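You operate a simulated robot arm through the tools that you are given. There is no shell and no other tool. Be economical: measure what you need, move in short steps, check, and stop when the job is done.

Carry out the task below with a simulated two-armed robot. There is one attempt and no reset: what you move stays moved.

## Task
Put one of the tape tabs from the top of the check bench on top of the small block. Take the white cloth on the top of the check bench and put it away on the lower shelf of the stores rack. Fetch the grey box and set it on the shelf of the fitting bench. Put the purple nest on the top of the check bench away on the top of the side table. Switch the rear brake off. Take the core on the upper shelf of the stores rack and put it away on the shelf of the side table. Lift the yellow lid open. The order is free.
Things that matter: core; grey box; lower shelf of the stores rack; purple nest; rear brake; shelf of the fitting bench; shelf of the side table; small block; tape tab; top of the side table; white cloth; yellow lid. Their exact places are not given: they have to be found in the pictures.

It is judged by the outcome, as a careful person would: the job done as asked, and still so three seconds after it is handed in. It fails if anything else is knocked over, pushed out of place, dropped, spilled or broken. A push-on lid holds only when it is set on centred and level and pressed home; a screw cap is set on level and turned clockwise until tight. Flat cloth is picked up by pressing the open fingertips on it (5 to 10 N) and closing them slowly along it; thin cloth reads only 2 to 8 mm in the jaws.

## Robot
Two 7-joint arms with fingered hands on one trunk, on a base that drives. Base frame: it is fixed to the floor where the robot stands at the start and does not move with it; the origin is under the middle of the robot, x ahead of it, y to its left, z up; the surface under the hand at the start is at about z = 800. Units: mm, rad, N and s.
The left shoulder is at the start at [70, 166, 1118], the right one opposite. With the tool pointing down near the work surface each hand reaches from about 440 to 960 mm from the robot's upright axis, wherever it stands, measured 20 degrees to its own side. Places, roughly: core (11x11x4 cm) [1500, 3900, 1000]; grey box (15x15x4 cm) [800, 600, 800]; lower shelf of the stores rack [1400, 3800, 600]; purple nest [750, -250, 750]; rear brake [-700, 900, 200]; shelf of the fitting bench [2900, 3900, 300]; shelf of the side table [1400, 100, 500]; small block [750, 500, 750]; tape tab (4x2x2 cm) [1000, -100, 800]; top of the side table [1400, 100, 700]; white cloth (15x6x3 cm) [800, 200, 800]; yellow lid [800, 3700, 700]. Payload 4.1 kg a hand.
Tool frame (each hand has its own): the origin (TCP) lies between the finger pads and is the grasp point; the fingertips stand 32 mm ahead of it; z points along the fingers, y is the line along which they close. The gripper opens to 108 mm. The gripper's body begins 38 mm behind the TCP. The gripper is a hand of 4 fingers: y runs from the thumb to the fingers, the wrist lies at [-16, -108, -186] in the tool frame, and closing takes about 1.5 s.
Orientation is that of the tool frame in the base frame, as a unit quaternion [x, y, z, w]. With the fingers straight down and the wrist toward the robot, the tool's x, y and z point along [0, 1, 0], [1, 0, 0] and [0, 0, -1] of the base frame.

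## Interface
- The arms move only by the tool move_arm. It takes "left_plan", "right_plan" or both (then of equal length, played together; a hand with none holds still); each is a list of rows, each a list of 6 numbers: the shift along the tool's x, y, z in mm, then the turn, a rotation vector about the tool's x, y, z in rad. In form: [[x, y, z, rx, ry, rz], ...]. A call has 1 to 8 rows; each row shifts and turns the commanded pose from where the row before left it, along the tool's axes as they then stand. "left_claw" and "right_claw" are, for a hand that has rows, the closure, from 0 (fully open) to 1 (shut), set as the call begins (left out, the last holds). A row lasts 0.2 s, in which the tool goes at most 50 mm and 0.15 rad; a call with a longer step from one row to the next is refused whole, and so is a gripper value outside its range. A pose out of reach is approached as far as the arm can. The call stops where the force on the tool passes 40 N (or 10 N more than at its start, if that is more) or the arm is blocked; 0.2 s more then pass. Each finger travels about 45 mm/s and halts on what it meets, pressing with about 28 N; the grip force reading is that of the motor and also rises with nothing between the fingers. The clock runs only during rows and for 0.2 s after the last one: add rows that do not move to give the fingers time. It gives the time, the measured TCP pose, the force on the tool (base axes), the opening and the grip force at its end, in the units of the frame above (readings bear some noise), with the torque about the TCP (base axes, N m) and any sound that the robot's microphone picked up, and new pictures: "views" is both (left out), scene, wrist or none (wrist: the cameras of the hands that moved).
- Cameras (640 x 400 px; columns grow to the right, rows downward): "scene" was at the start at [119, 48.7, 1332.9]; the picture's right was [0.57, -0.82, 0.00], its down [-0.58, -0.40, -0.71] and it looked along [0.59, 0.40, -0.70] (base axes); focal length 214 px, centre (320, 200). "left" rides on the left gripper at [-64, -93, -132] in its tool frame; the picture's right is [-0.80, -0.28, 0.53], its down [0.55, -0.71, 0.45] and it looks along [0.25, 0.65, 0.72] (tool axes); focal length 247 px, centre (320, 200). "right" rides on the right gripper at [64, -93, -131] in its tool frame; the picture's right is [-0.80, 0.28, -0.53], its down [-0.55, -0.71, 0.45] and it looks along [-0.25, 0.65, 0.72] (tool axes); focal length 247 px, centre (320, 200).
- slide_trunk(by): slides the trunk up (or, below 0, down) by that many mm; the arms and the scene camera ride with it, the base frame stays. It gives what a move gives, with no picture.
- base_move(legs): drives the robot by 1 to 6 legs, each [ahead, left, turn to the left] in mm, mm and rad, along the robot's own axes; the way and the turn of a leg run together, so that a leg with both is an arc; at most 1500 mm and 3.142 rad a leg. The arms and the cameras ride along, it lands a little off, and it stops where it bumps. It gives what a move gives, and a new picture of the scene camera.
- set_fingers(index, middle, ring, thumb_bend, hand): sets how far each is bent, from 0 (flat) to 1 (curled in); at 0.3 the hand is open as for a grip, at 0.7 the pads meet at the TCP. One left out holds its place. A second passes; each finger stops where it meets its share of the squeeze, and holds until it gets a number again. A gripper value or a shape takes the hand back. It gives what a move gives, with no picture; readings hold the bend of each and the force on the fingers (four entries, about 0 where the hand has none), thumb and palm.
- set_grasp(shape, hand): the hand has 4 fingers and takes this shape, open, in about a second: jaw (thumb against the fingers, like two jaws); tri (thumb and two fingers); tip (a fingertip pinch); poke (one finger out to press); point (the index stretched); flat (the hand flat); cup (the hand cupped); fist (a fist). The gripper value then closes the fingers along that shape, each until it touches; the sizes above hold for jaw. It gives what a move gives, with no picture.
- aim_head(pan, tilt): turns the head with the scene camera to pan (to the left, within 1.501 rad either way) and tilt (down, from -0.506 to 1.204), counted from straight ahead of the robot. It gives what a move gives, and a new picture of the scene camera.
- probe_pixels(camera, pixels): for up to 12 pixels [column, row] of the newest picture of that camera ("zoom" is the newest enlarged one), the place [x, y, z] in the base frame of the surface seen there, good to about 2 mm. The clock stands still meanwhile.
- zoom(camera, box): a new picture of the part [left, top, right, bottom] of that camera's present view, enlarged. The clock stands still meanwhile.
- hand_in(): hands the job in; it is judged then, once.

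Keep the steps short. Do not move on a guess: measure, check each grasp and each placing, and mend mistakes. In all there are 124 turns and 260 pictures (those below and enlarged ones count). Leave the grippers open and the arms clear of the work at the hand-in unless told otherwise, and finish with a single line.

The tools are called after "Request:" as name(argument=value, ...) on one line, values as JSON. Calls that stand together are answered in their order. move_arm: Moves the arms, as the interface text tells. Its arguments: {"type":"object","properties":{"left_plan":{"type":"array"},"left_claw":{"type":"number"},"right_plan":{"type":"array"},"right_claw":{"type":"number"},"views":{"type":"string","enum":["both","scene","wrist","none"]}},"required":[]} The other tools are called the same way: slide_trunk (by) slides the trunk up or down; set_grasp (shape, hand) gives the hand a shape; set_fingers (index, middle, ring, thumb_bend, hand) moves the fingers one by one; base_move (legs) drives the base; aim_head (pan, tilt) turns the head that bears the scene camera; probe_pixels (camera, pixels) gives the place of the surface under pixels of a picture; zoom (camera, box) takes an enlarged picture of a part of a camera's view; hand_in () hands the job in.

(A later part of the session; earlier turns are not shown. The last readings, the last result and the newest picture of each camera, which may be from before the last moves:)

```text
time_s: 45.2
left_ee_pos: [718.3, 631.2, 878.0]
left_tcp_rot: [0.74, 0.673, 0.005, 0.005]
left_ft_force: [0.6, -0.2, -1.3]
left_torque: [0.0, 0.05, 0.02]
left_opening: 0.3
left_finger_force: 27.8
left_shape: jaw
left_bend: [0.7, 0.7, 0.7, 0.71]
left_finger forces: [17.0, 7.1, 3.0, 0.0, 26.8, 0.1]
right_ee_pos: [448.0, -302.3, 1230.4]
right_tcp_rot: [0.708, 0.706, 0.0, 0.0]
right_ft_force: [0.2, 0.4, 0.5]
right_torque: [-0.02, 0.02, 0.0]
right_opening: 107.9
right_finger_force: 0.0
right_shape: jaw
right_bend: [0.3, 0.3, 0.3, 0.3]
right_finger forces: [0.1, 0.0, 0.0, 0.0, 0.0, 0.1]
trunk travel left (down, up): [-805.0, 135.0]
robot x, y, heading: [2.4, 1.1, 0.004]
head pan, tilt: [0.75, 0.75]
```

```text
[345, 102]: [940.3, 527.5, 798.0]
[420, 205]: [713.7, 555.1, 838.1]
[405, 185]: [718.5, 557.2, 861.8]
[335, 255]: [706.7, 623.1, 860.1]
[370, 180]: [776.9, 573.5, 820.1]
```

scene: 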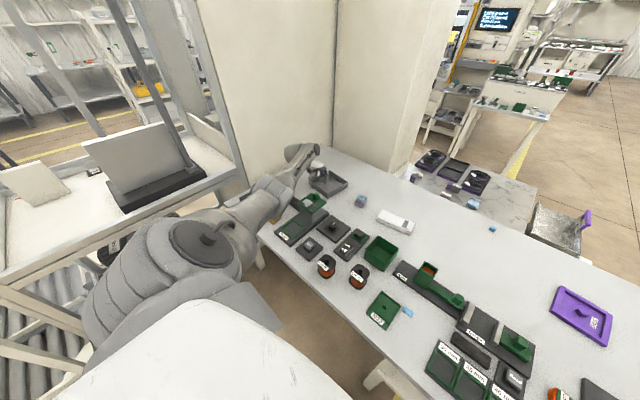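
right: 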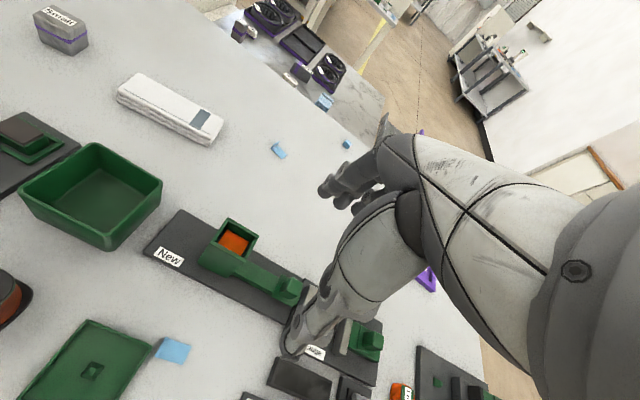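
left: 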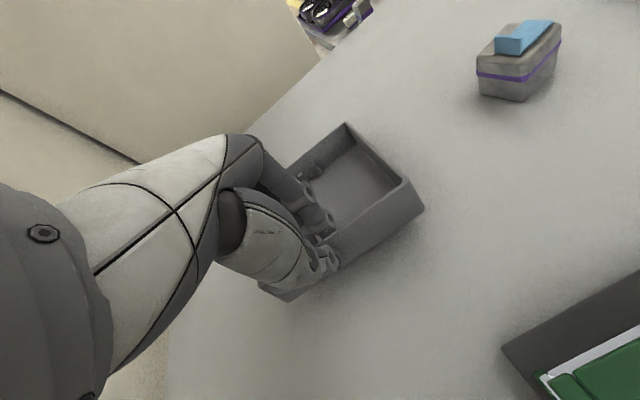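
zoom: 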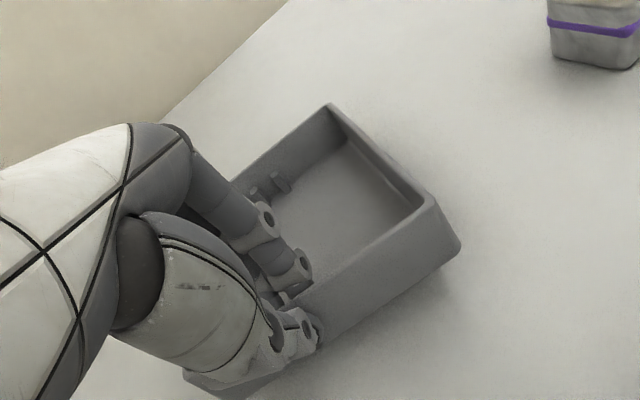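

The box is lifted; it droops a little at the far side. Probe the far rim, then lift more.

Request:
probe_pixels(camera="left", pixels=[[347, 125], [385, 160], [403, 180], [346, 128], [310, 150]])

Request:
move_arm(left_plan=[[0, 0, -20, 0, 0, 0], [0, 0, -30, 0, 0, 0], [0, 0, -30, 0, 0, 0], [0, 0, -30, 0, 0, 0], [0, 0, -20, 0, 0, 0], [0, 0, 0, 0, 0, 0]], views="both")

Request:
probe_pixels(camera="left", pixels=[[347, 125], [385, 160], [403, 180], [346, 128], [310, 150]])

```text
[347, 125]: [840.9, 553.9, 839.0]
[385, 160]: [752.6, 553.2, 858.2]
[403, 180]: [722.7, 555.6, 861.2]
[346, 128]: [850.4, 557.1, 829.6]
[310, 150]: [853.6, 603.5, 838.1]
```

```text
time_s: 46.6
left_ee_pos: [716.5, 631.0, 1008.5]
left_tcp_rot: [0.739, 0.674, 0.004, 0.005]
left_ft_force: [0.4, 1.4, -0.9]
left_torque: [0.0, 0.04, 0.0]
left_opening: 0.0
left_finger_force: 27.6
left_shape: jaw
left_bend: [0.7, 0.7, 0.7, 0.71]
left_finger forces: [17.5, 7.1, 3.2, 0.0, 27.3, 0.0]
right_ee_pos: [448.9, -301.8, 1231.0]
right_tcp_rot: [0.707, 0.707, 0.0, 0.0]
right_ft_force: [0.4, -0.6, -0.6]
right_torque: [-0.01, 0.01, 0.02]
right_opening: 107.6
right_finger_force: 0.0
right_shape: jaw
right_bend: [0.3, 0.3, 0.3, 0.3]
right_finger forces: [0.0, 0.0, 0.0, 0.0, 0.0, 0.1]
trunk travel left (down, up): [-805.0, 135.0]
robot x, y, heading: [0.6, 0.6, 0.001]
head pan, tilt: [0.75, 0.75]
```

scene: 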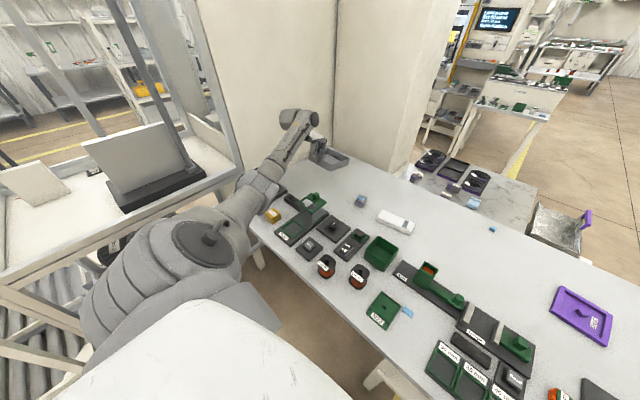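
left: 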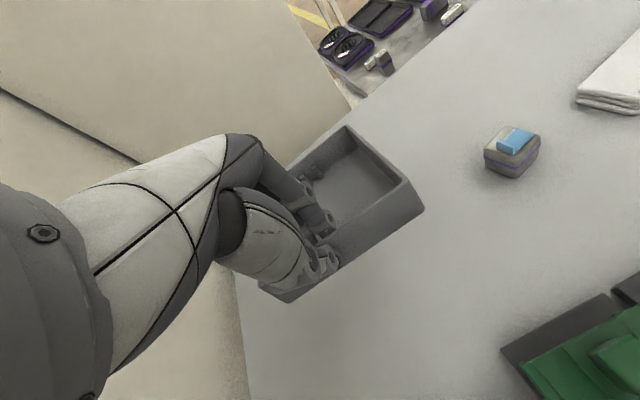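

```text
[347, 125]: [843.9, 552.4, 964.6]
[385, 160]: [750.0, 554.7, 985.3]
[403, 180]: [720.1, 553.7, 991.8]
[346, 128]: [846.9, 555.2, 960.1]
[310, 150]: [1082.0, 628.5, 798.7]
```

The box is held, tilted about 13°, stable. Now the cloth at (395,221): measure its corners.

Request:
zoom(camera="scene", box=[370, 200, 426, 235])

Request:
probe_pixels(camera="zoom", pixels=[[140, 95], [505, 200], [500, 290], [80, 150], [80, 190], [300, 170], [480, 330], [300, 280]])

```text
11.43 times, centred on (398, 218) of scene
```

zoom: 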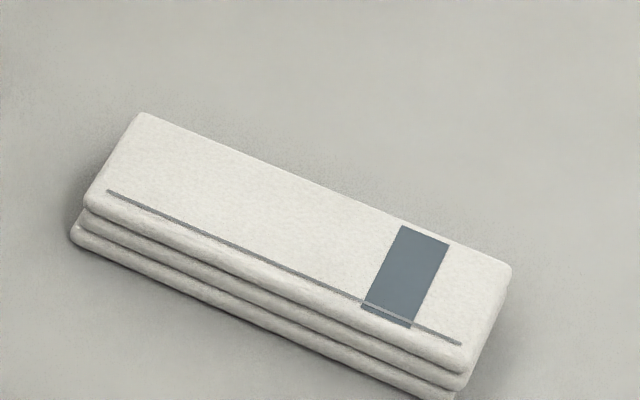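

```text
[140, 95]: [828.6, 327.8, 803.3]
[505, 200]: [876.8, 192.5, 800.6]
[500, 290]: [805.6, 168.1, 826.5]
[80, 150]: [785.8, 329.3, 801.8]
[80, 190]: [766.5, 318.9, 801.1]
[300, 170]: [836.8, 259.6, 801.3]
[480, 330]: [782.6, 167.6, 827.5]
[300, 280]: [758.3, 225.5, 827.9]
```

Request:
probe_pixels(camera="zoom", pixels=[[148, 122], [98, 200], [500, 270], [462, 362], [280, 240], [90, 245]])

```text
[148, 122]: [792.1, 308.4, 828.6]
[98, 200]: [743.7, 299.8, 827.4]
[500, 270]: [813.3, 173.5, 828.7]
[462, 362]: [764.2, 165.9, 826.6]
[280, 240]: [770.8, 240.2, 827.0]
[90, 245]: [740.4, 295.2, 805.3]
```

Cloth centre (778,237), width direction (0.988,0.154), top 828. Bring the right hand above it in two stages.

Request:
move_arm(right_plan=[[36, 22, 15, 0, 0, 0], [36, 22, 15, 0, 0, 0], [36, 22, 15, 0, 0, 0], [36, 22, 15, 0, 0, 0], [36, 22, 15, 0, 0, 0], [36, 22, 15, 0, 0, 0], [36, 22, 15, 0, 0, -0.08], [36, 22, 15, 0, 0, -0.075]])

```text
time_s: 48.4
left_ee_pos: [716.0, 632.5, 1006.6]
left_tcp_rot: [0.74, 0.673, 0.005, 0.005]
left_ft_force: [-0.1, -0.3, -0.7]
left_torque: [0.04, 0.07, -0.02]
left_opening: 0.0
left_finger_force: 28.1
left_shape: jaw
left_bend: [0.7, 0.7, 0.7, 0.71]
left_finger forces: [17.4, 7.0, 3.2, 0.1, 27.1, 0.0]
right_ee_pos: [622.8, -12.2, 1112.4]
right_tcp_rot: [0.65, 0.76, -0.001, 0.001]
right_ft_force: [0.1, -0.5, -1.0]
right_torque: [-0.01, 0.04, 0.02]
right_opening: 107.5
right_finger_force: 0.1
right_shape: jaw
right_bend: [0.3, 0.3, 0.3, 0.3]
right_finger forces: [0.0, 0.0, 0.1, 0.1, 0.0, 0.0]
trunk travel left (down, up): [-805.0, 135.0]
robot x, y, heading: [-2.2, -1.5, 0.001]
head pan, tilt: [0.75, 0.75]
```

scene: 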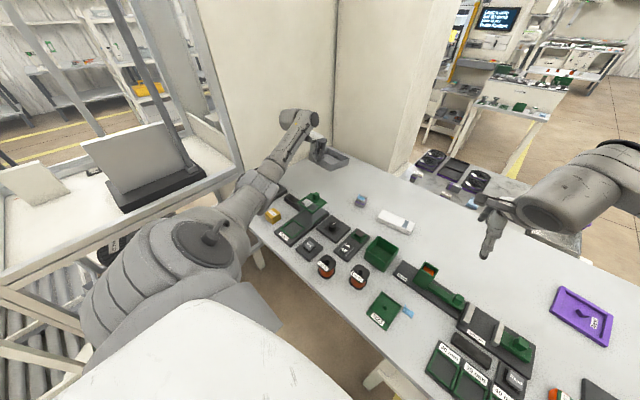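
right: 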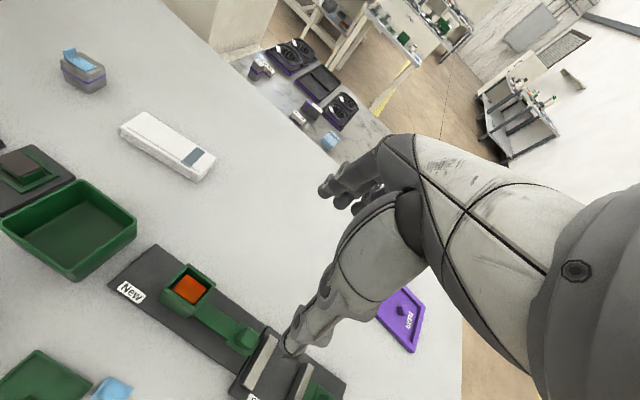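

Request:
move_arm(right_plan=[[31.7, 27.4, 23, 0, 0, 0], [31.7, 27.4, 23, 0, 0, 0], [31.7, 27.4, 23, 0, 0, 0], [31.7, 27.4, 23, 0, 0, 0], [31.7, 27.4, 23, 0, 0, 0], [31.7, 27.4, 23, 0, 0, 0], [31.7, 27.4, 23, 0, 0, 0]])

Request:
zoom(camera="scene", box=[320, 150, 500, 290])

```text
time_s: 50.0
left_ee_pos: [715.1, 632.1, 1009.1]
left_tcp_rot: [0.739, 0.674, 0.005, 0.004]
left_ft_force: [1.0, 0.4, -1.5]
left_torque: [0.04, 0.08, 0.0]
left_opening: 0.0
left_finger_force: 27.1
left_shape: jaw
left_bend: [0.7, 0.7, 0.7, 0.71]
left_finger forces: [17.6, 7.0, 3.3, 0.1, 27.8, 0.1]
right_ee_pos: [761.0, 207.1, 966.6]
right_tcp_rot: [0.65, 0.76, 0.0, 0.0]
right_ft_force: [0.5, -0.2, -0.5]
right_torque: [0.04, 0.02, 0.01]
right_opening: 108.1
right_finger_force: 0.1
right_shape: jaw
right_bend: [0.3, 0.3, 0.3, 0.3]
right_finger forces: [0.0, 0.1, 0.0, 0.0, 0.0, 0.1]
right hand out of reach, approached as far as the arm can: row 7
trunk travel left (down, up): [-805.0, 135.0]
robot x, y, heading: [-0.1, -2.2, -0.001]
head pan, tilt: [0.75, 0.75]
```

scene: 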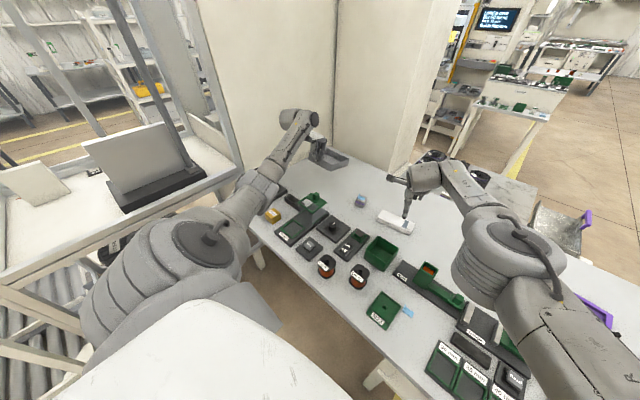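
right: 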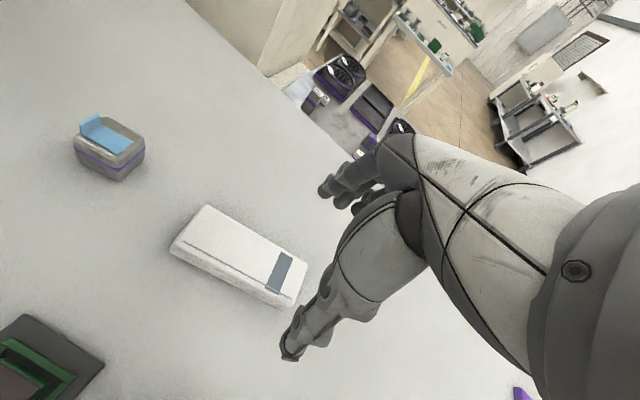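

```text
2.86 times, centred on (410, 220) of scene
```

zoom: 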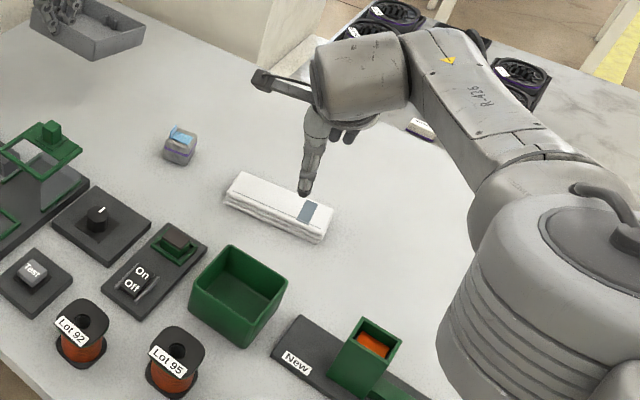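

The right hand falls short at (761,207). I retract the box 60 mm to the right, drive the base 80 mm left, so the cloth comes in reach.

Request:
move_arm(left_plan=[[-30, 0, 0, 0, 0, 0], [-30, 0, 0, 0, 0, 0]], views="none")

Request:
base_move(legs=[[0, 80, 0]])

```text
time_s: 50.6
left_ee_pos: [710.0, 571.9, 1009.3]
left_tcp_rot: [0.74, 0.673, 0.006, 0.006]
left_ft_force: [0.5, 0.1, -1.9]
left_torque: [0.04, 0.08, 0.01]
left_opening: 0.0
left_finger_force: 28.3
left_shape: jaw
left_bend: [0.7, 0.7, 0.7, 0.71]
left_finger forces: [17.4, 7.0, 3.4, 0.0, 27.5, 0.1]
right_ee_pos: [760.2, 206.2, 967.4]
right_tcp_rot: [0.65, 0.76, 0.0, 0.0]
right_ft_force: [0.3, 0.0, -0.1]
right_torque: [0.04, 0.01, 0.0]
right_opening: 108.1
right_finger_force: 0.0
right_shape: jaw
right_bend: [0.3, 0.3, 0.3, 0.3]
right_finger forces: [0.0, 0.1, 0.1, 0.0, 0.0, 0.1]
trunk travel left (down, up): [-805.0, 135.0]
robot x, y, heading: [1.4, 0.3, 0.002]
head pan, tilt: [0.75, 0.75]
```

```text
time_s: 51.6
left_ee_pos: [709.6, 652.5, 1009.3]
left_tcp_rot: [0.739, 0.674, 0.006, 0.004]
left_ft_force: [-0.3, 0.6, -1.5]
left_torque: [0.02, 0.07, 0.0]
left_opening: 0.0
left_finger_force: 28.0
left_shape: jaw
left_bend: [0.7, 0.7, 0.7, 0.71]
left_finger forces: [17.4, 7.0, 3.3, 0.0, 27.5, 0.0]
right_ee_pos: [760.3, 289.4, 966.8]
right_tcp_rot: [0.65, 0.76, 0.0, 0.001]
right_ft_force: [0.6, -0.8, 0.2]
right_torque: [-0.01, 0.0, -0.01]
right_opening: 107.9
right_finger_force: 0.0
right_shape: jaw
right_bend: [0.3, 0.3, 0.3, 0.3]
right_finger forces: [0.0, 0.0, 0.0, 0.0, 0.1, 0.1]
trunk travel left (down, up): [-805.0, 135.0]
robot x, y, heading: [-2.3, 79.4, -0.001]
head pan, tilt: [0.75, 0.75]
```

scene: 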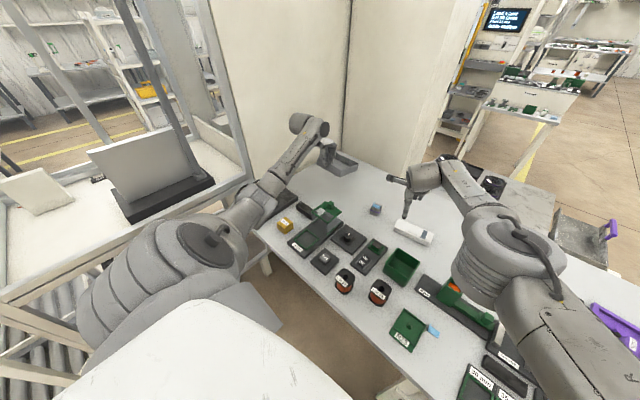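

Request:
move_arm(right_plan=[[-26, -4, 0, 0, 0, 0], [-26, -4, 0, 0, 0, 0], [-27, -4, 0, 0, 0, 0], [0, 0, 20, 0, 0, 0], [0, 0, 20, 0, 0, 0], [0, 0, 0, 0, 0, 0]], views="wrist")

```text
time_s: 53.0
left_ee_pos: [709.0, 653.4, 1009.6]
left_tcp_rot: [0.739, 0.674, 0.005, 0.004]
left_ft_force: [0.1, 0.6, -1.2]
left_torque: [0.0, 0.07, 0.0]
left_opening: 0.0
left_finger_force: 27.7
left_shape: jaw
left_bend: [0.7, 0.7, 0.7, 0.71]
left_finger forces: [17.6, 6.9, 3.3, 0.0, 27.5, 0.0]
right_ee_pos: [760.1, 207.5, 926.7]
right_tcp_rot: [0.65, 0.76, -0.001, 0.0]
right_ft_force: [-0.6, -0.1, -0.8]
right_torque: [-0.03, -0.04, 0.03]
right_opening: 107.7
right_finger_force: 0.0
right_shape: jaw
right_bend: [0.3, 0.3, 0.3, 0.3]
right_finger forces: [0.0, 0.1, 0.1, 0.1, 0.1, 0.1]
trunk travel left (down, up): [-805.0, 135.0]
robot x, y, heading: [-3.3, 81.1, -0.002]
head pan, tilt: [0.75, 0.75]
```

right: 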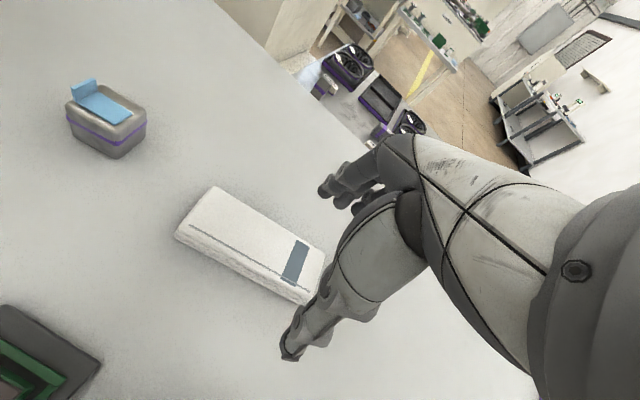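

Shift (+18,+30) to centre over the cloth and lower 55 mm.

Request:
move_arm(right_plan=[[26, 22, 0, 0, 0, 0], [0, 0, 28, 0, 0, 0], [0, 0, 27, 0, 0, 0], [0, 0, 0, 0, 0, 0]], views="wrist")

Request:
zoom(camera="scene", box=[340, 160, 500, 280])

```text
time_s: 54.0
left_ee_pos: [708.8, 654.4, 1007.9]
left_tcp_rot: [0.739, 0.674, 0.005, 0.004]
left_ft_force: [0.2, -0.7, -2.2]
left_torque: [0.01, 0.1, 0.01]
left_opening: 0.0
left_finger_force: 27.7
left_shape: jaw
left_bend: [0.7, 0.7, 0.7, 0.71]
left_finger forces: [17.5, 7.0, 3.3, 0.1, 27.5, 0.0]
right_ee_pos: [773.3, 243.2, 905.8]
right_tcp_rot: [0.649, 0.761, 0.002, 0.001]
right_ft_force: [0.1, 0.9, 0.2]
right_torque: [0.0, 0.03, 0.0]
right_opening: 108.1
right_finger_force: 0.0
right_shape: jaw
right_bend: [0.3, 0.3, 0.3, 0.3]
right_finger forces: [0.0, 0.0, 0.1, 0.0, 0.1, 0.1]
right hand out of reach, approached as far as the arm can: row 2, 3
trunk travel left (down, up): [-805.0, 135.0]
robot x, y, heading: [-0.4, 77.1, 0.0]
head pan, tilt: [0.75, 0.75]
```

right: 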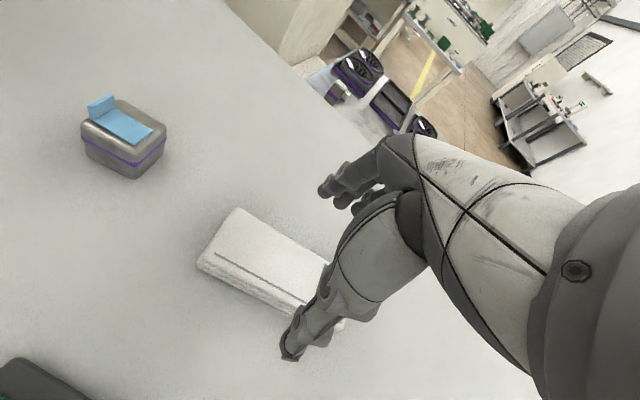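

```text
3.33 times, centred on (420, 220) of scene
```

zoom: 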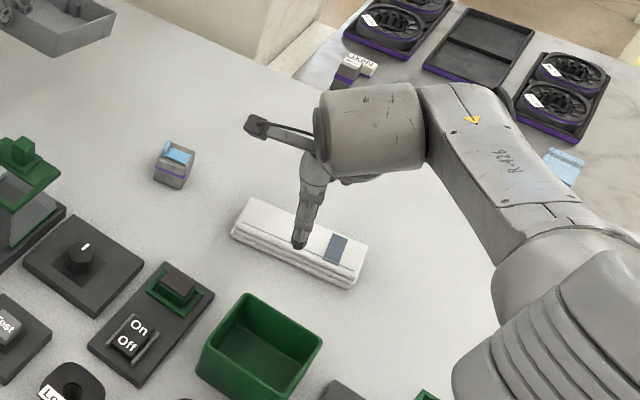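

It is at its reach limit with the trunk high. I lower the trunk by 60 mm: the right hand comes down around the cloth.

Request:
slide_trunk(by=-50)

Request:
move_arm(right_plan=[[-6, 4, 0, 0, 0, 0], [0, 0, 5, 0, 0, 0], [0, 0, 0, 0, 0, 0]], views="both")

Request:
zoom(camera="right", box=[150, 150, 450, 400])

```text
time_s: 54.9
left_ee_pos: [709.3, 652.6, 959.3]
left_tcp_rot: [0.74, 0.673, 0.006, 0.005]
left_ft_force: [-0.5, -0.3, -1.9]
left_torque: [0.01, 0.08, 0.03]
left_opening: 0.0
left_finger_force: 28.4
left_shape: jaw
left_bend: [0.7, 0.7, 0.7, 0.71]
left_finger forces: [17.6, 6.9, 3.3, 0.0, 27.5, 0.0]
right_ee_pos: [772.9, 241.3, 856.4]
right_tcp_rot: [0.65, 0.76, 0.002, 0.001]
right_ft_force: [-0.3, -0.4, -0.7]
right_torque: [0.01, -0.01, -0.02]
right_opening: 108.0
right_finger_force: 0.1
right_shape: jaw
right_bend: [0.3, 0.3, 0.3, 0.3]
right_finger forces: [0.0, 0.1, 0.0, 0.0, 0.1, 0.1]
trunk travel left (down, up): [-755.0, 185.0]
robot x, y, heading: [1.6, 77.3, -0.002]
head pan, tilt: [0.75, 0.75]
```

```text
time_s: 55.7
left_ee_pos: [709.9, 652.9, 958.3]
left_tcp_rot: [0.739, 0.673, 0.005, 0.005]
left_ft_force: [-0.2, 0.9, -1.3]
left_torque: [0.03, 0.08, 0.02]
left_opening: 0.0
left_finger_force: 27.6
left_shape: jaw
left_bend: [0.7, 0.7, 0.7, 0.71]
left_finger forces: [17.5, 6.9, 3.2, 0.1, 27.5, 0.0]
right_ee_pos: [775.5, 235.8, 850.9]
right_tcp_rot: [0.649, 0.76, 0.003, 0.001]
right_ft_force: [-0.6, -0.1, 0.2]
right_torque: [0.01, -0.03, 0.01]
right_opening: 107.7
right_finger_force: 0.0
right_shape: jaw
right_bend: [0.3, 0.3, 0.3, 0.3]
right_finger forces: [0.0, 0.0, 0.0, 0.0, 0.0, 0.1]
right hand out of reach, approached as far as the arm can: row 1
trunk travel left (down, up): [-755.0, 185.0]
robot x, y, heading: [4.3, 82.5, 0.002]
head pan, tilt: [0.75, 0.75]
```

scene: 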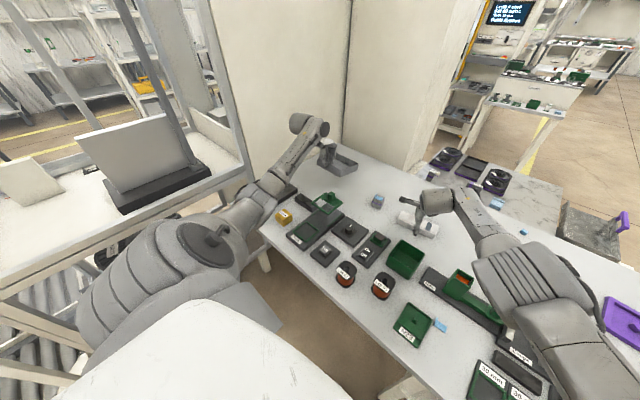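
right: 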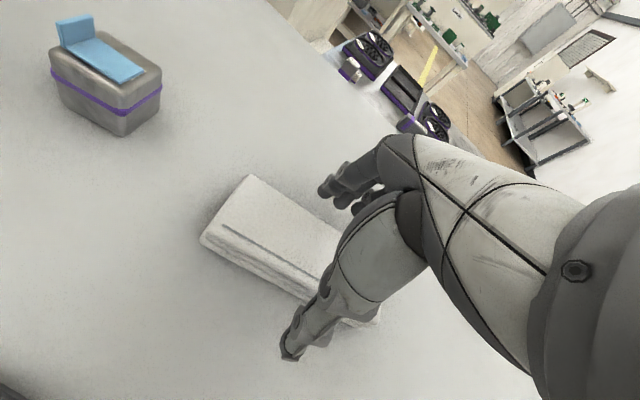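

```text
1.60 times, centred on (300, 275) of right
```

zoom: 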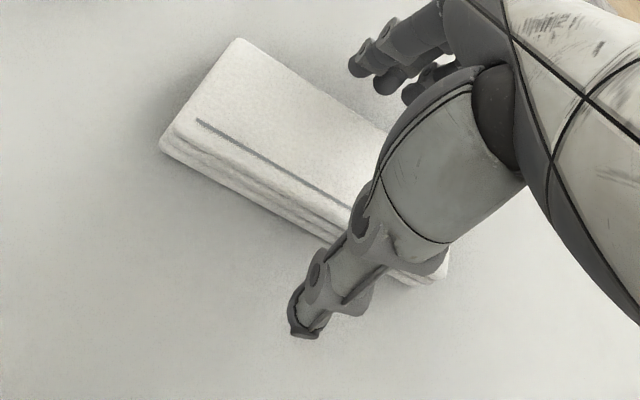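

Thumb and fingers are on both sides of the cloth. Lower 12 mm more and close.

Request:
move_arm(right_plan=[[0, 0, 6, 0, 0, 0], [0, 0, 6, 0, 0, 0], [0, 0, 0, 0, 0, 0]], views="none")

Request:
move_arm(right_plan=[[0, 0, 0, 0, 0, 0], [0, 0, 0, 0, 0, 0], [0, 0, 0, 0, 0, 0], [0, 0, 0, 0, 0, 0], [0, 0, 0, 0, 0, 0], [0, 0, 0, 0, 0, 0], [0, 0, 0, 0, 0, 0]], right_claw=1, views="wrist")

```text
time_s: 56.5
left_ee_pos: [710.3, 653.8, 959.1]
left_tcp_rot: [0.739, 0.674, 0.005, 0.004]
left_ft_force: [-0.1, -0.1, -1.5]
left_torque: [0.04, 0.08, -0.01]
left_opening: 0.1
left_finger_force: 27.9
left_shape: jaw
left_bend: [0.7, 0.7, 0.7, 0.71]
left_finger forces: [17.4, 6.9, 3.2, 0.1, 27.5, 0.0]
right_ee_pos: [773.7, 236.1, 844.7]
right_tcp_rot: [0.65, 0.76, 0.002, 0.0]
right_ft_force: [-0.2, -0.1, 0.2]
right_torque: [0.01, -0.02, -0.03]
right_opening: 107.6
right_finger_force: 0.1
right_shape: jaw
right_bend: [0.3, 0.3, 0.3, 0.3]
right_finger forces: [0.1, 0.1, 0.0, 0.1, 0.0, 0.1]
right hand out of reach, approached as far as the arm can: row 1
trunk travel left (down, up): [-755.0, 185.0]
robot x, y, heading: [-0.7, 83.2, -0.002]
head pan, tilt: [0.75, 0.75]
```

```text
time_s: 58.1
left_ee_pos: [709.6, 652.8, 959.3]
left_tcp_rot: [0.739, 0.674, 0.005, 0.005]
left_ft_force: [0.9, -0.7, -0.6]
left_torque: [0.01, 0.06, 0.0]
left_opening: 0.0
left_finger_force: 28.5
left_shape: jaw
left_bend: [0.7, 0.7, 0.7, 0.71]
left_finger forces: [17.5, 6.9, 3.3, 0.0, 27.4, 0.1]
right_ee_pos: [772.4, 236.2, 844.1]
right_tcp_rot: [0.649, 0.761, 0.002, 0.0]
right_ft_force: [-0.3, 0.3, -0.2]
right_torque: [-0.01, 0.0, 0.01]
right_opening: 54.4
right_finger_force: 28.6
right_shape: jaw
right_bend: [0.74, 0.49, 0.47, 0.66]
right_finger forces: [14.3, 7.7, 3.5, 0.0, 25.4, 0.1]
trunk travel left (down, up): [-755.0, 185.0]
robot x, y, heading: [-2.7, 77.0, -0.001]
head pan, tilt: [0.75, 0.75]
```

right: 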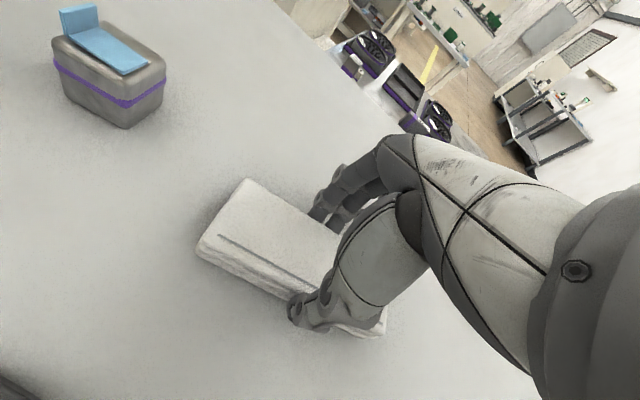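

Cloth gripped (54 mm, 25 N). Raise everything with the trunk by 170 mm and check.

Request:
slide_trunk(by=170)

Request:
move_arm(right_plan=[[0, 0, -20, 0, 0, 0], [0, 0, 0, 0, 0, 0]])

```text
time_s: 60.1
left_ee_pos: [710.7, 652.7, 1127.4]
left_tcp_rot: [0.739, 0.673, 0.006, 0.005]
left_ft_force: [0.8, 1.0, -2.1]
left_torque: [0.0, 0.08, -0.03]
left_opening: 0.3
left_finger_force: 27.8
left_shape: jaw
left_bend: [0.7, 0.7, 0.7, 0.71]
left_finger forces: [17.5, 7.0, 3.4, 0.0, 27.5, 0.0]
right_ee_pos: [773.8, 236.0, 1012.7]
right_tcp_rot: [0.65, 0.76, 0.002, 0.0]
right_ft_force: [0.3, -0.5, -0.8]
right_torque: [0.0, -0.02, 0.01]
right_opening: 54.7
right_finger_force: 28.0
right_shape: jaw
right_bend: [0.74, 0.49, 0.47, 0.66]
right_finger forces: [14.3, 7.8, 3.6, 0.0, 25.3, 0.1]
trunk travel left (down, up): [-925.0, 15.0]
robot x, y, heading: [1.1, 77.4, 0.004]
head pan, tilt: [0.75, 0.75]
```

```text
time_s: 60.7
left_ee_pos: [710.3, 654.8, 1128.9]
left_tcp_rot: [0.739, 0.674, 0.006, 0.006]
left_ft_force: [0.0, 0.5, -1.2]
left_torque: [-0.01, 0.09, -0.01]
left_opening: 0.2
left_finger_force: 28.0
left_shape: jaw
left_bend: [0.7, 0.7, 0.7, 0.71]
left_finger forces: [17.6, 7.0, 3.3, 0.0, 27.4, 0.1]
right_ee_pos: [772.7, 237.6, 1034.3]
right_tcp_rot: [0.65, 0.76, 0.002, 0.0]
right_ft_force: [-0.1, -0.9, -0.6]
right_torque: [-0.04, -0.01, 0.0]
right_opening: 54.3
right_finger_force: 27.5
right_shape: jaw
right_bend: [0.74, 0.49, 0.47, 0.66]
right_finger forces: [14.1, 7.7, 3.4, 0.0, 25.4, 0.0]
trunk travel left (down, up): [-925.0, 15.0]
robot x, y, heading: [3.4, 79.9, 0.0]
head pan, tilt: [0.75, 0.75]
```

scene: 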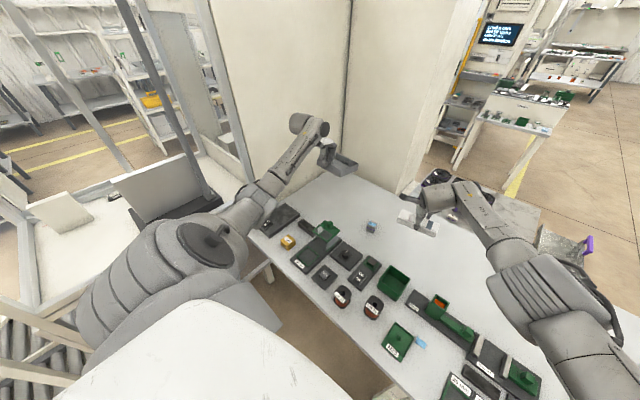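
right: 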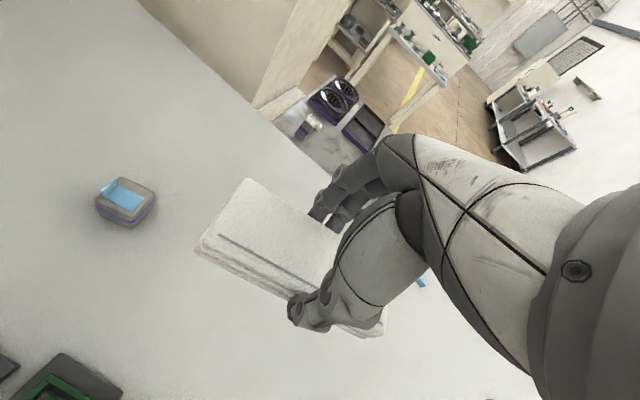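

Both are held. Pull both arms in toward the robot for driving.

Request:
move_arm(left_plan=[[-27, -22, 0, 0, 0, 0], [-27, -22, 0, 0, 0, 0], [-27, -22, 0, 0, 0, 0], [-27, -22, 0, 0, 0, 0], [-27, -22, 0, 0, 0, 0], [-27, -22, 0, 0, 0, 0], [-27, -22, 0, 0, 0, 0], [0, 0, 0, 0, 0, 0]], right_plan=[[-36, -31, 0, 0, 0, 0], [-36, -31, 0, 0, 0, 0], [-36, -31, 0, 0, 0, 0], [-36, -31, 0, 0, 0, 0], [-36, -31, 0, 0, 0, 0], [-36, -31, 0, 0, 0, 0], [-36, -31, 0, 0, 0, 0], [-36, -31, 0, 0, 0, 0]], views="none")

Request:
move_arm(right_plan=[[-36, -25, 0, 0, 0, 0], [-36, -25, 0, 0, 0, 0], [-36, -25, 0, 0, 0, 0], [-36, -25, 0, 0, 0, 0], [0, 0, 0, 0, 0, 0]], views="none")

Request:
aim_head(pan=-1.2, tilt=0.7)

```text
time_s: 62.5
left_ee_pos: [538.8, 479.0, 1128.2]
left_tcp_rot: [0.739, 0.674, 0.007, 0.004]
left_ft_force: [0.4, -0.7, -1.3]
left_torque: [0.01, 0.04, 0.01]
left_opening: 0.0
left_finger_force: 28.1
left_shape: jaw
left_bend: [0.7, 0.7, 0.7, 0.71]
left_finger forces: [17.5, 6.9, 3.3, 0.1, 27.4, 0.0]
right_ee_pos: [574.0, -90.1, 1031.7]
right_tcp_rot: [0.649, 0.761, 0.003, 0.001]
right_ft_force: [-0.3, -0.6, 0.4]
right_torque: [0.03, -0.05, -0.01]
right_opening: 54.0
right_finger_force: 28.2
right_shape: jaw
right_bend: [0.74, 0.49, 0.47, 0.66]
right_finger forces: [14.1, 7.4, 3.5, 0.0, 25.0, 0.0]
trunk travel left (down, up): [-925.0, 15.0]
robot x, y, heading: [0.1, 79.2, -0.002]
head pan, tilt: [0.75, 0.75]
```

```text
time_s: 63.7
left_ee_pos: [540.0, 479.6, 1125.3]
left_tcp_rot: [0.739, 0.673, 0.005, 0.005]
left_ft_force: [0.3, 0.1, -0.9]
left_torque: [-0.01, 0.08, -0.01]
left_opening: 0.3
left_finger_force: 27.6
left_shape: jaw
left_bend: [0.7, 0.7, 0.7, 0.71]
left_finger forces: [17.4, 6.9, 3.3, 0.0, 27.4, 0.0]
right_ee_pos: [499.1, -246.2, 1031.5]
right_tcp_rot: [0.649, 0.761, 0.002, 0.001]
right_ft_force: [-0.2, 1.4, 0.2]
right_torque: [-0.05, -0.01, -0.03]
right_opening: 53.6
right_finger_force: 28.4
right_shape: jaw
right_bend: [0.74, 0.49, 0.47, 0.66]
right_finger forces: [14.0, 7.4, 3.5, 0.0, 24.9, 0.1]
trunk travel left (down, up): [-925.0, 15.0]
robot x, y, heading: [-1.2, 80.5, 0.0]
head pan, tilt: [0.75, 0.75]
```

```text
time_s: 65.6
left_ee_pos: [541.0, 478.9, 1126.7]
left_tcp_rot: [0.739, 0.674, 0.005, 0.004]
left_ft_force: [0.3, 1.0, -1.2]
left_torque: [0.02, 0.09, -0.01]
left_opening: 0.2
left_finger_force: 28.0
left_shape: jaw
left_bend: [0.7, 0.7, 0.7, 0.71]
left_finger forces: [17.4, 6.9, 3.3, 0.0, 27.4, 0.0]
right_ee_pos: [499.6, -244.4, 1032.8]
right_tcp_rot: [0.65, 0.76, 0.002, 0.001]
right_ft_force: [-0.7, 0.2, -1.2]
right_torque: [-0.03, 0.03, 0.02]
right_opening: 53.9
right_finger_force: 27.7
right_shape: jaw
right_bend: [0.74, 0.49, 0.47, 0.66]
right_finger forces: [13.9, 7.4, 3.6, 0.1, 24.8, 0.0]
trunk travel left (down, up): [-925.0, 15.0]
robot x, y, heading: [0.5, 76.6, 0.003]
head pan, tilt: [-1.201, 0.7]
```

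scene: 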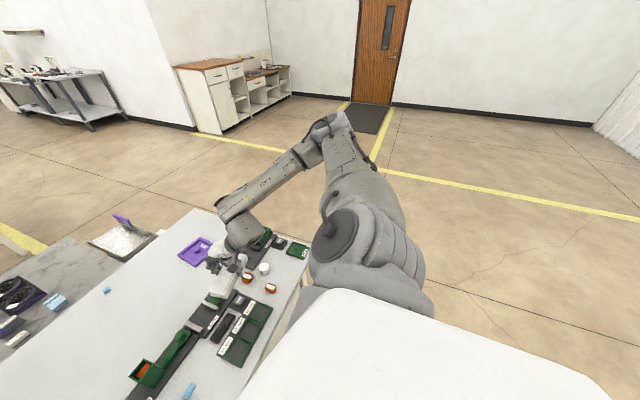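

Right side is open floor. I probe a few points (bench corner, purple-handled thing, cabinet) before driving.

Request:
probe_pixels(camera="scene", pixels=[[295, 265], [195, 212], [120, 225], [110, 255], [150, 235], [205, 130], [230, 150], [60, 245], [80, 118]])

Request:
aim_head(pan=-0.3, tilt=0.45)

Request:
probe_pixels(camera="scene", pixels=[[200, 200], [150, 200], [250, 250], [300, 200], [200, 150], [150, 120], [100, 150], [250, 120], [350, 150], [400, 150]])

```text
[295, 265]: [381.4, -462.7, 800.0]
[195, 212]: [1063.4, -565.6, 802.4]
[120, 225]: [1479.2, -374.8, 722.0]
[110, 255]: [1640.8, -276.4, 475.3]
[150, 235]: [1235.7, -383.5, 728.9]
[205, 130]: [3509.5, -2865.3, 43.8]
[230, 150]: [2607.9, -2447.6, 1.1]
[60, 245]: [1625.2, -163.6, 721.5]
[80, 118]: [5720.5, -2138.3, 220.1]
```

```text
time_s: 66.8
left_ee_pos: [540.0, 479.0, 1125.5]
left_tcp_rot: [0.739, 0.674, 0.006, 0.004]
left_ft_force: [-0.1, -0.2, -1.5]
left_torque: [0.03, 0.07, 0.0]
left_opening: 0.1
left_finger_force: 28.4
left_shape: jaw
left_bend: [0.7, 0.7, 0.7, 0.71]
left_finger forces: [17.4, 6.9, 3.3, 0.0, 27.4, 0.0]
right_ee_pos: [499.9, -245.2, 1033.0]
right_tcp_rot: [0.649, 0.76, 0.002, 0.002]
right_ft_force: [0.2, 0.7, -0.4]
right_torque: [0.01, -0.02, -0.02]
right_opening: 53.8
right_finger_force: 27.7
right_shape: jaw
right_bend: [0.74, 0.49, 0.47, 0.66]
right_finger forces: [14.0, 7.4, 3.6, 0.1, 24.9, 0.0]
trunk travel left (down, up): [-925.0, 15.0]
robot x, y, heading: [-1.4, 82.9, 0.004]
head pan, tilt: [-0.3, 0.45]
```

scene: 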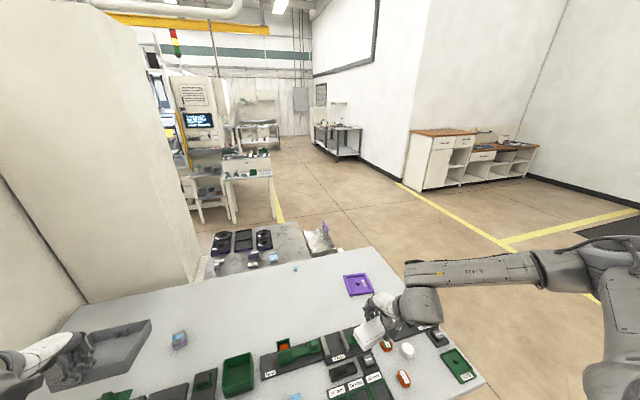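

```text
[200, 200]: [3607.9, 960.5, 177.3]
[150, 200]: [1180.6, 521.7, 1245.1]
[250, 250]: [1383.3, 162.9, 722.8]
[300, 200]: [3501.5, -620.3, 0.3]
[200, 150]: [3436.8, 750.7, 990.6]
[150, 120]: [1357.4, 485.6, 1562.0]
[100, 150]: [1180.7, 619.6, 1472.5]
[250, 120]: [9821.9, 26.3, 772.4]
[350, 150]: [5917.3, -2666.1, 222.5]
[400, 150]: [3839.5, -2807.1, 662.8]
```

Route: back off 300, turn right, drive 1280, turn left, then ahead 2500 to about (2200,−1200).

Request:
base_move(legs=[[-300, 0, 0], [0, 0, -1.571], [1280, 0, 0], [0, 0, 1.571], [1500, 0, 0], [1000, 0, 0]])

Request:
aim_head(pan=1.3, tilt=0.4)

```text
time_s: 94.3
left_ee_pos: [2736.2, -816.0, 1127.5]
left_tcp_rot: [0.741, 0.671, 0.006, 0.004]
left_ft_force: [0.3, 0.0, -0.6]
left_torque: [0.0, 0.07, 0.01]
left_opening: 0.0
left_finger_force: 27.9
left_shape: jaw
left_bend: [0.7, 0.7, 0.7, 0.71]
left_finger forces: [16.8, 6.6, 3.1, 0.0, 25.9, 0.0]
right_ee_pos: [2692.8, -1540.8, 1032.0]
right_tcp_rot: [0.651, 0.759, 0.003, 0.001]
right_ft_force: [0.2, -0.3, -0.6]
right_torque: [-0.01, -0.01, 0.0]
right_opening: 52.9
right_finger_force: 28.1
right_shape: jaw
right_bend: [0.74, 0.5, 0.47, 0.66]
right_finger forces: [13.8, 7.2, 3.5, 0.0, 24.6, 0.0]
trunk travel left (down, up): [-925.0, 15.0]
robot x, y, heading: [2198.6, -1214.0, -0.002]
head pan, tilt: [-0.3, 0.45]
```

scene: 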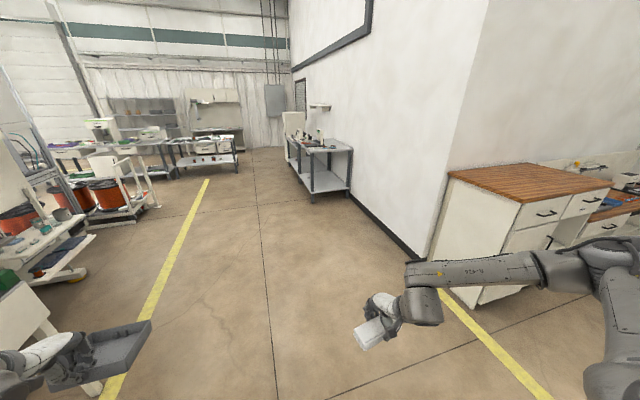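

```text
time_s: 96.0
left_ee_pos: [2736.9, -816.7, 1127.6]
left_tcp_rot: [0.741, 0.672, 0.005, 0.004]
left_ft_force: [0.2, -0.4, -0.7]
left_torque: [0.03, 0.05, -0.01]
left_opening: 0.0
left_finger_force: 28.2
left_shape: jaw
left_bend: [0.7, 0.7, 0.7, 0.71]
left_finger forces: [16.7, 6.6, 3.2, 0.0, 26.0, 0.0]
right_ee_pos: [2693.4, -1539.9, 1031.8]
right_tcp_rot: [0.651, 0.759, 0.003, 0.001]
right_ft_force: [0.4, 0.0, -0.2]
right_torque: [-0.01, 0.0, -0.01]
right_opening: 53.2
right_finger_force: 28.0
right_shape: jaw
right_bend: [0.74, 0.5, 0.47, 0.66]
right_finger forces: [13.9, 7.3, 3.5, 0.0, 24.5, 0.0]
trunk travel left (down, up): [-925.0, 15.0]
robot x, y, heading: [2194.9, -1211.6, -0.005]
head pan, tilt: [1.3, 0.4]
```

scene: 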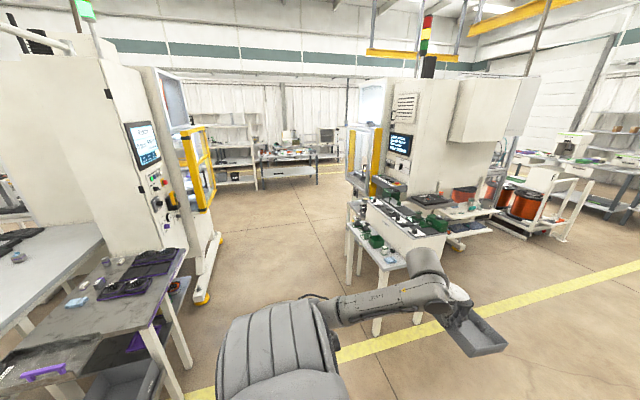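

The aisle runs along +y between the two machines. I measure the aisle edges and far furniture.

Request:
zoom(camera="scene", box=[180, 90, 400, 230])

Request:
probe_pixels(camera="scene", pixels=[[205, 298], [183, 250], [190, 395], [378, 330], [352, 235], [355, 285], [215, 180], [240, 130], [285, 150], [320, 155], [345, 190], [300, 200]])

```text
2.86 times, centred on (290, 160) of scene
```

zoom: 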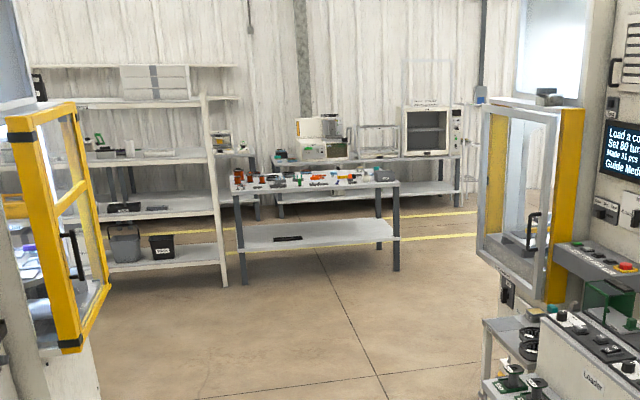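

```text
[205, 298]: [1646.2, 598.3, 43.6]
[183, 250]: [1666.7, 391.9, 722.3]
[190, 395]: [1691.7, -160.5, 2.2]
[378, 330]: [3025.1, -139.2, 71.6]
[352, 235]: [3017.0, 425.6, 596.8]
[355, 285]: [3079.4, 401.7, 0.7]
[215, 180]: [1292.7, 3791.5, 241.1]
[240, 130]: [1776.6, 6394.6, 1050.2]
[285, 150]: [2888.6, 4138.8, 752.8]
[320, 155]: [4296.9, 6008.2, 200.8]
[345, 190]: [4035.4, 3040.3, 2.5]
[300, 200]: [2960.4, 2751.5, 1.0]
```

Stores rack is left at (~1300,3790), fitting bench ahead at (~2890,3900–4140, top 753). Drive up the aisle centre to y≈2500.

Request:
base_move(legs=[[160, 0, 0], [0, 0, 1.576], [1500, 0, 0], [1500, 0, 0], [700, 0, 0]])

Request:
aim_head(pan=-0.3, tilt=0.5)

Request:
aim_head(pan=0.6, tilt=0.4)

```text
time_s: 118.7
left_ee_pos: [1979.2, 3024.3, 1126.9]
left_tcp_rot: [0.048, 0.999, 0.008, -0.001]
left_ft_force: [0.2, -0.5, -1.0]
left_torque: [-0.06, 0.01, -0.02]
left_opening: 0.0
left_finger_force: 28.1
left_shape: jaw
left_bend: [0.7, 0.7, 0.7, 0.71]
left_finger forces: [16.5, 6.5, 3.2, 0.0, 25.7, 0.1]
right_ee_pos: [2704.1, 2980.5, 1031.3]
right_tcp_rot: [-0.076, 0.997, 0.003, -0.001]
right_ft_force: [-0.5, -0.6, -1.4]
right_torque: [-0.02, 0.0, -0.02]
right_opening: 52.6
right_finger_force: 28.3
right_shape: jaw
right_bend: [0.74, 0.5, 0.47, 0.67]
right_finger forces: [13.7, 7.2, 3.5, 0.1, 24.5, 0.0]
trunk travel left (down, up): [-925.0, 15.0]
robot x, y, heading: [2377.9, 2484.9, 1.567]
head pan, tilt: [1.3, 0.4]
```

scene: 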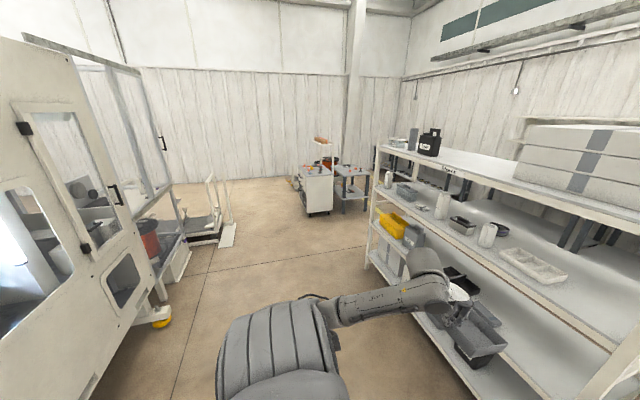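

```text
time_s: 120.4
left_ee_pos: [1978.9, 3024.2, 1127.2]
left_tcp_rot: [0.048, 0.999, 0.008, -0.001]
left_ft_force: [-0.7, -0.3, -0.5]
left_torque: [-0.09, -0.01, 0.02]
left_opening: 0.0
left_finger_force: 28.1
left_shape: jaw
left_bend: [0.7, 0.7, 0.7, 0.71]
left_finger forces: [16.7, 6.5, 3.2, 0.0, 25.6, 0.0]
right_ee_pos: [2704.3, 2979.8, 1031.8]
right_tcp_rot: [-0.077, 0.997, 0.003, -0.001]
right_ft_force: [0.3, -0.3, -0.3]
right_torque: [0.04, 0.04, 0.0]
right_opening: 52.6
right_finger_force: 27.9
right_shape: jaw
right_bend: [0.74, 0.5, 0.47, 0.67]
right_finger forces: [13.8, 7.2, 3.5, 0.1, 24.6, 0.1]
trunk travel left (down, up): [-925.0, 15.0]
robot x, y, heading: [2377.1, 2480.5, 1.569]
head pan, tilt: [-0.3, 0.499]
```

scene: 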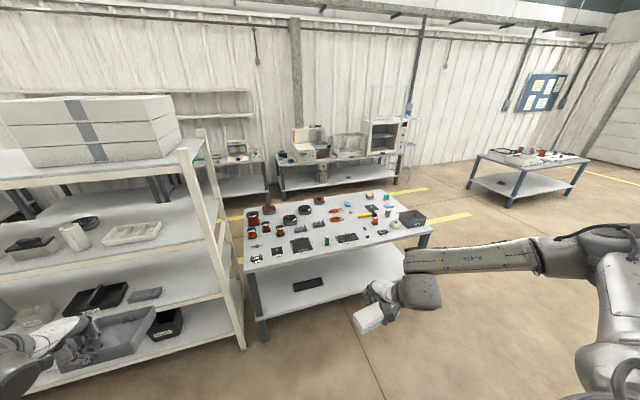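

```text
time_s: 121.6
left_ee_pos: [1980.4, 3024.0, 1126.8]
left_tcp_rot: [0.048, 0.999, 0.007, -0.001]
left_ft_force: [0.6, -0.4, -0.7]
left_torque: [-0.08, 0.01, -0.05]
left_opening: 0.0
left_finger_force: 28.8
left_shape: jaw
left_bend: [0.7, 0.7, 0.7, 0.71]
left_finger forces: [16.7, 6.5, 3.1, 0.1, 25.7, 0.0]
right_ee_pos: [2704.6, 2981.3, 1032.9]
right_tcp_rot: [-0.076, 0.997, 0.001, -0.001]
right_ft_force: [-0.4, 0.0, 0.2]
right_torque: [-0.02, -0.02, 0.0]
right_opening: 52.8
right_finger_force: 27.7
right_shape: jaw
right_bend: [0.74, 0.5, 0.47, 0.67]
right_finger forces: [13.8, 7.1, 3.5, 0.0, 24.5, 0.1]
trunk travel left (down, up): [-925.0, 15.0]
robot x, y, heading: [2375.8, 2483.9, 1.569]
head pan, tilt: [0.6, 0.4]
```

scene: 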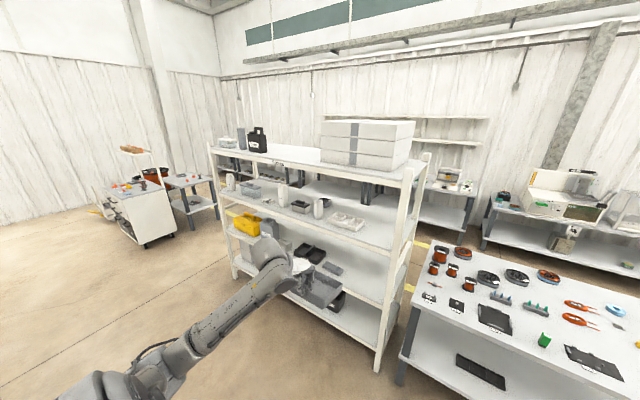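

Now measure the rack shelves and the fitting bench.

Request:
probe_pixels(camera="scene", pixels=[[300, 165], [345, 208], [270, 205], [350, 265], [340, 315], [245, 222], [335, 225], [450, 340], [480, 370], [520, 345], [415, 320], [225, 250]])

Request:
zoom(camera="scene", box=[200, 120, 440, 370])

Request:
zoom(camera="scene", box=[210, 160, 380, 270])

```text
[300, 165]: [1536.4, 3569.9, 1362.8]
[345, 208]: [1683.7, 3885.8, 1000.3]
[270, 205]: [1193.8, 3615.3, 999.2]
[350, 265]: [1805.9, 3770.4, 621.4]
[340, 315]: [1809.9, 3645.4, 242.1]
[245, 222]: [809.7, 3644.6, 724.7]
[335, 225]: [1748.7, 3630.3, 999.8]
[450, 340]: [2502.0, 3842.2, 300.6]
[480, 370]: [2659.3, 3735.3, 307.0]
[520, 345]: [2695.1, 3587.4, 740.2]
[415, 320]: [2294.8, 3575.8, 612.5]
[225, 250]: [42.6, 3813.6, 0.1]
```

```text
1.60 times, centred on (320, 245) of scene
```

zoom: 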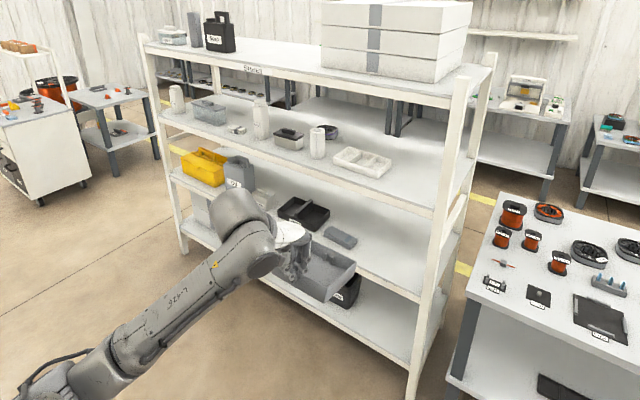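

```text
3.64 times, centred on (295, 215) of scene
```

zoom: 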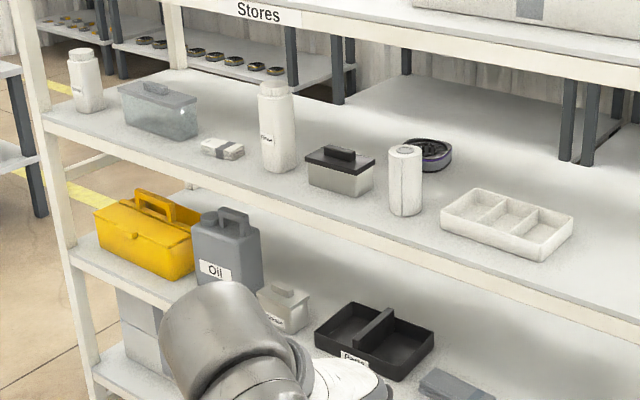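

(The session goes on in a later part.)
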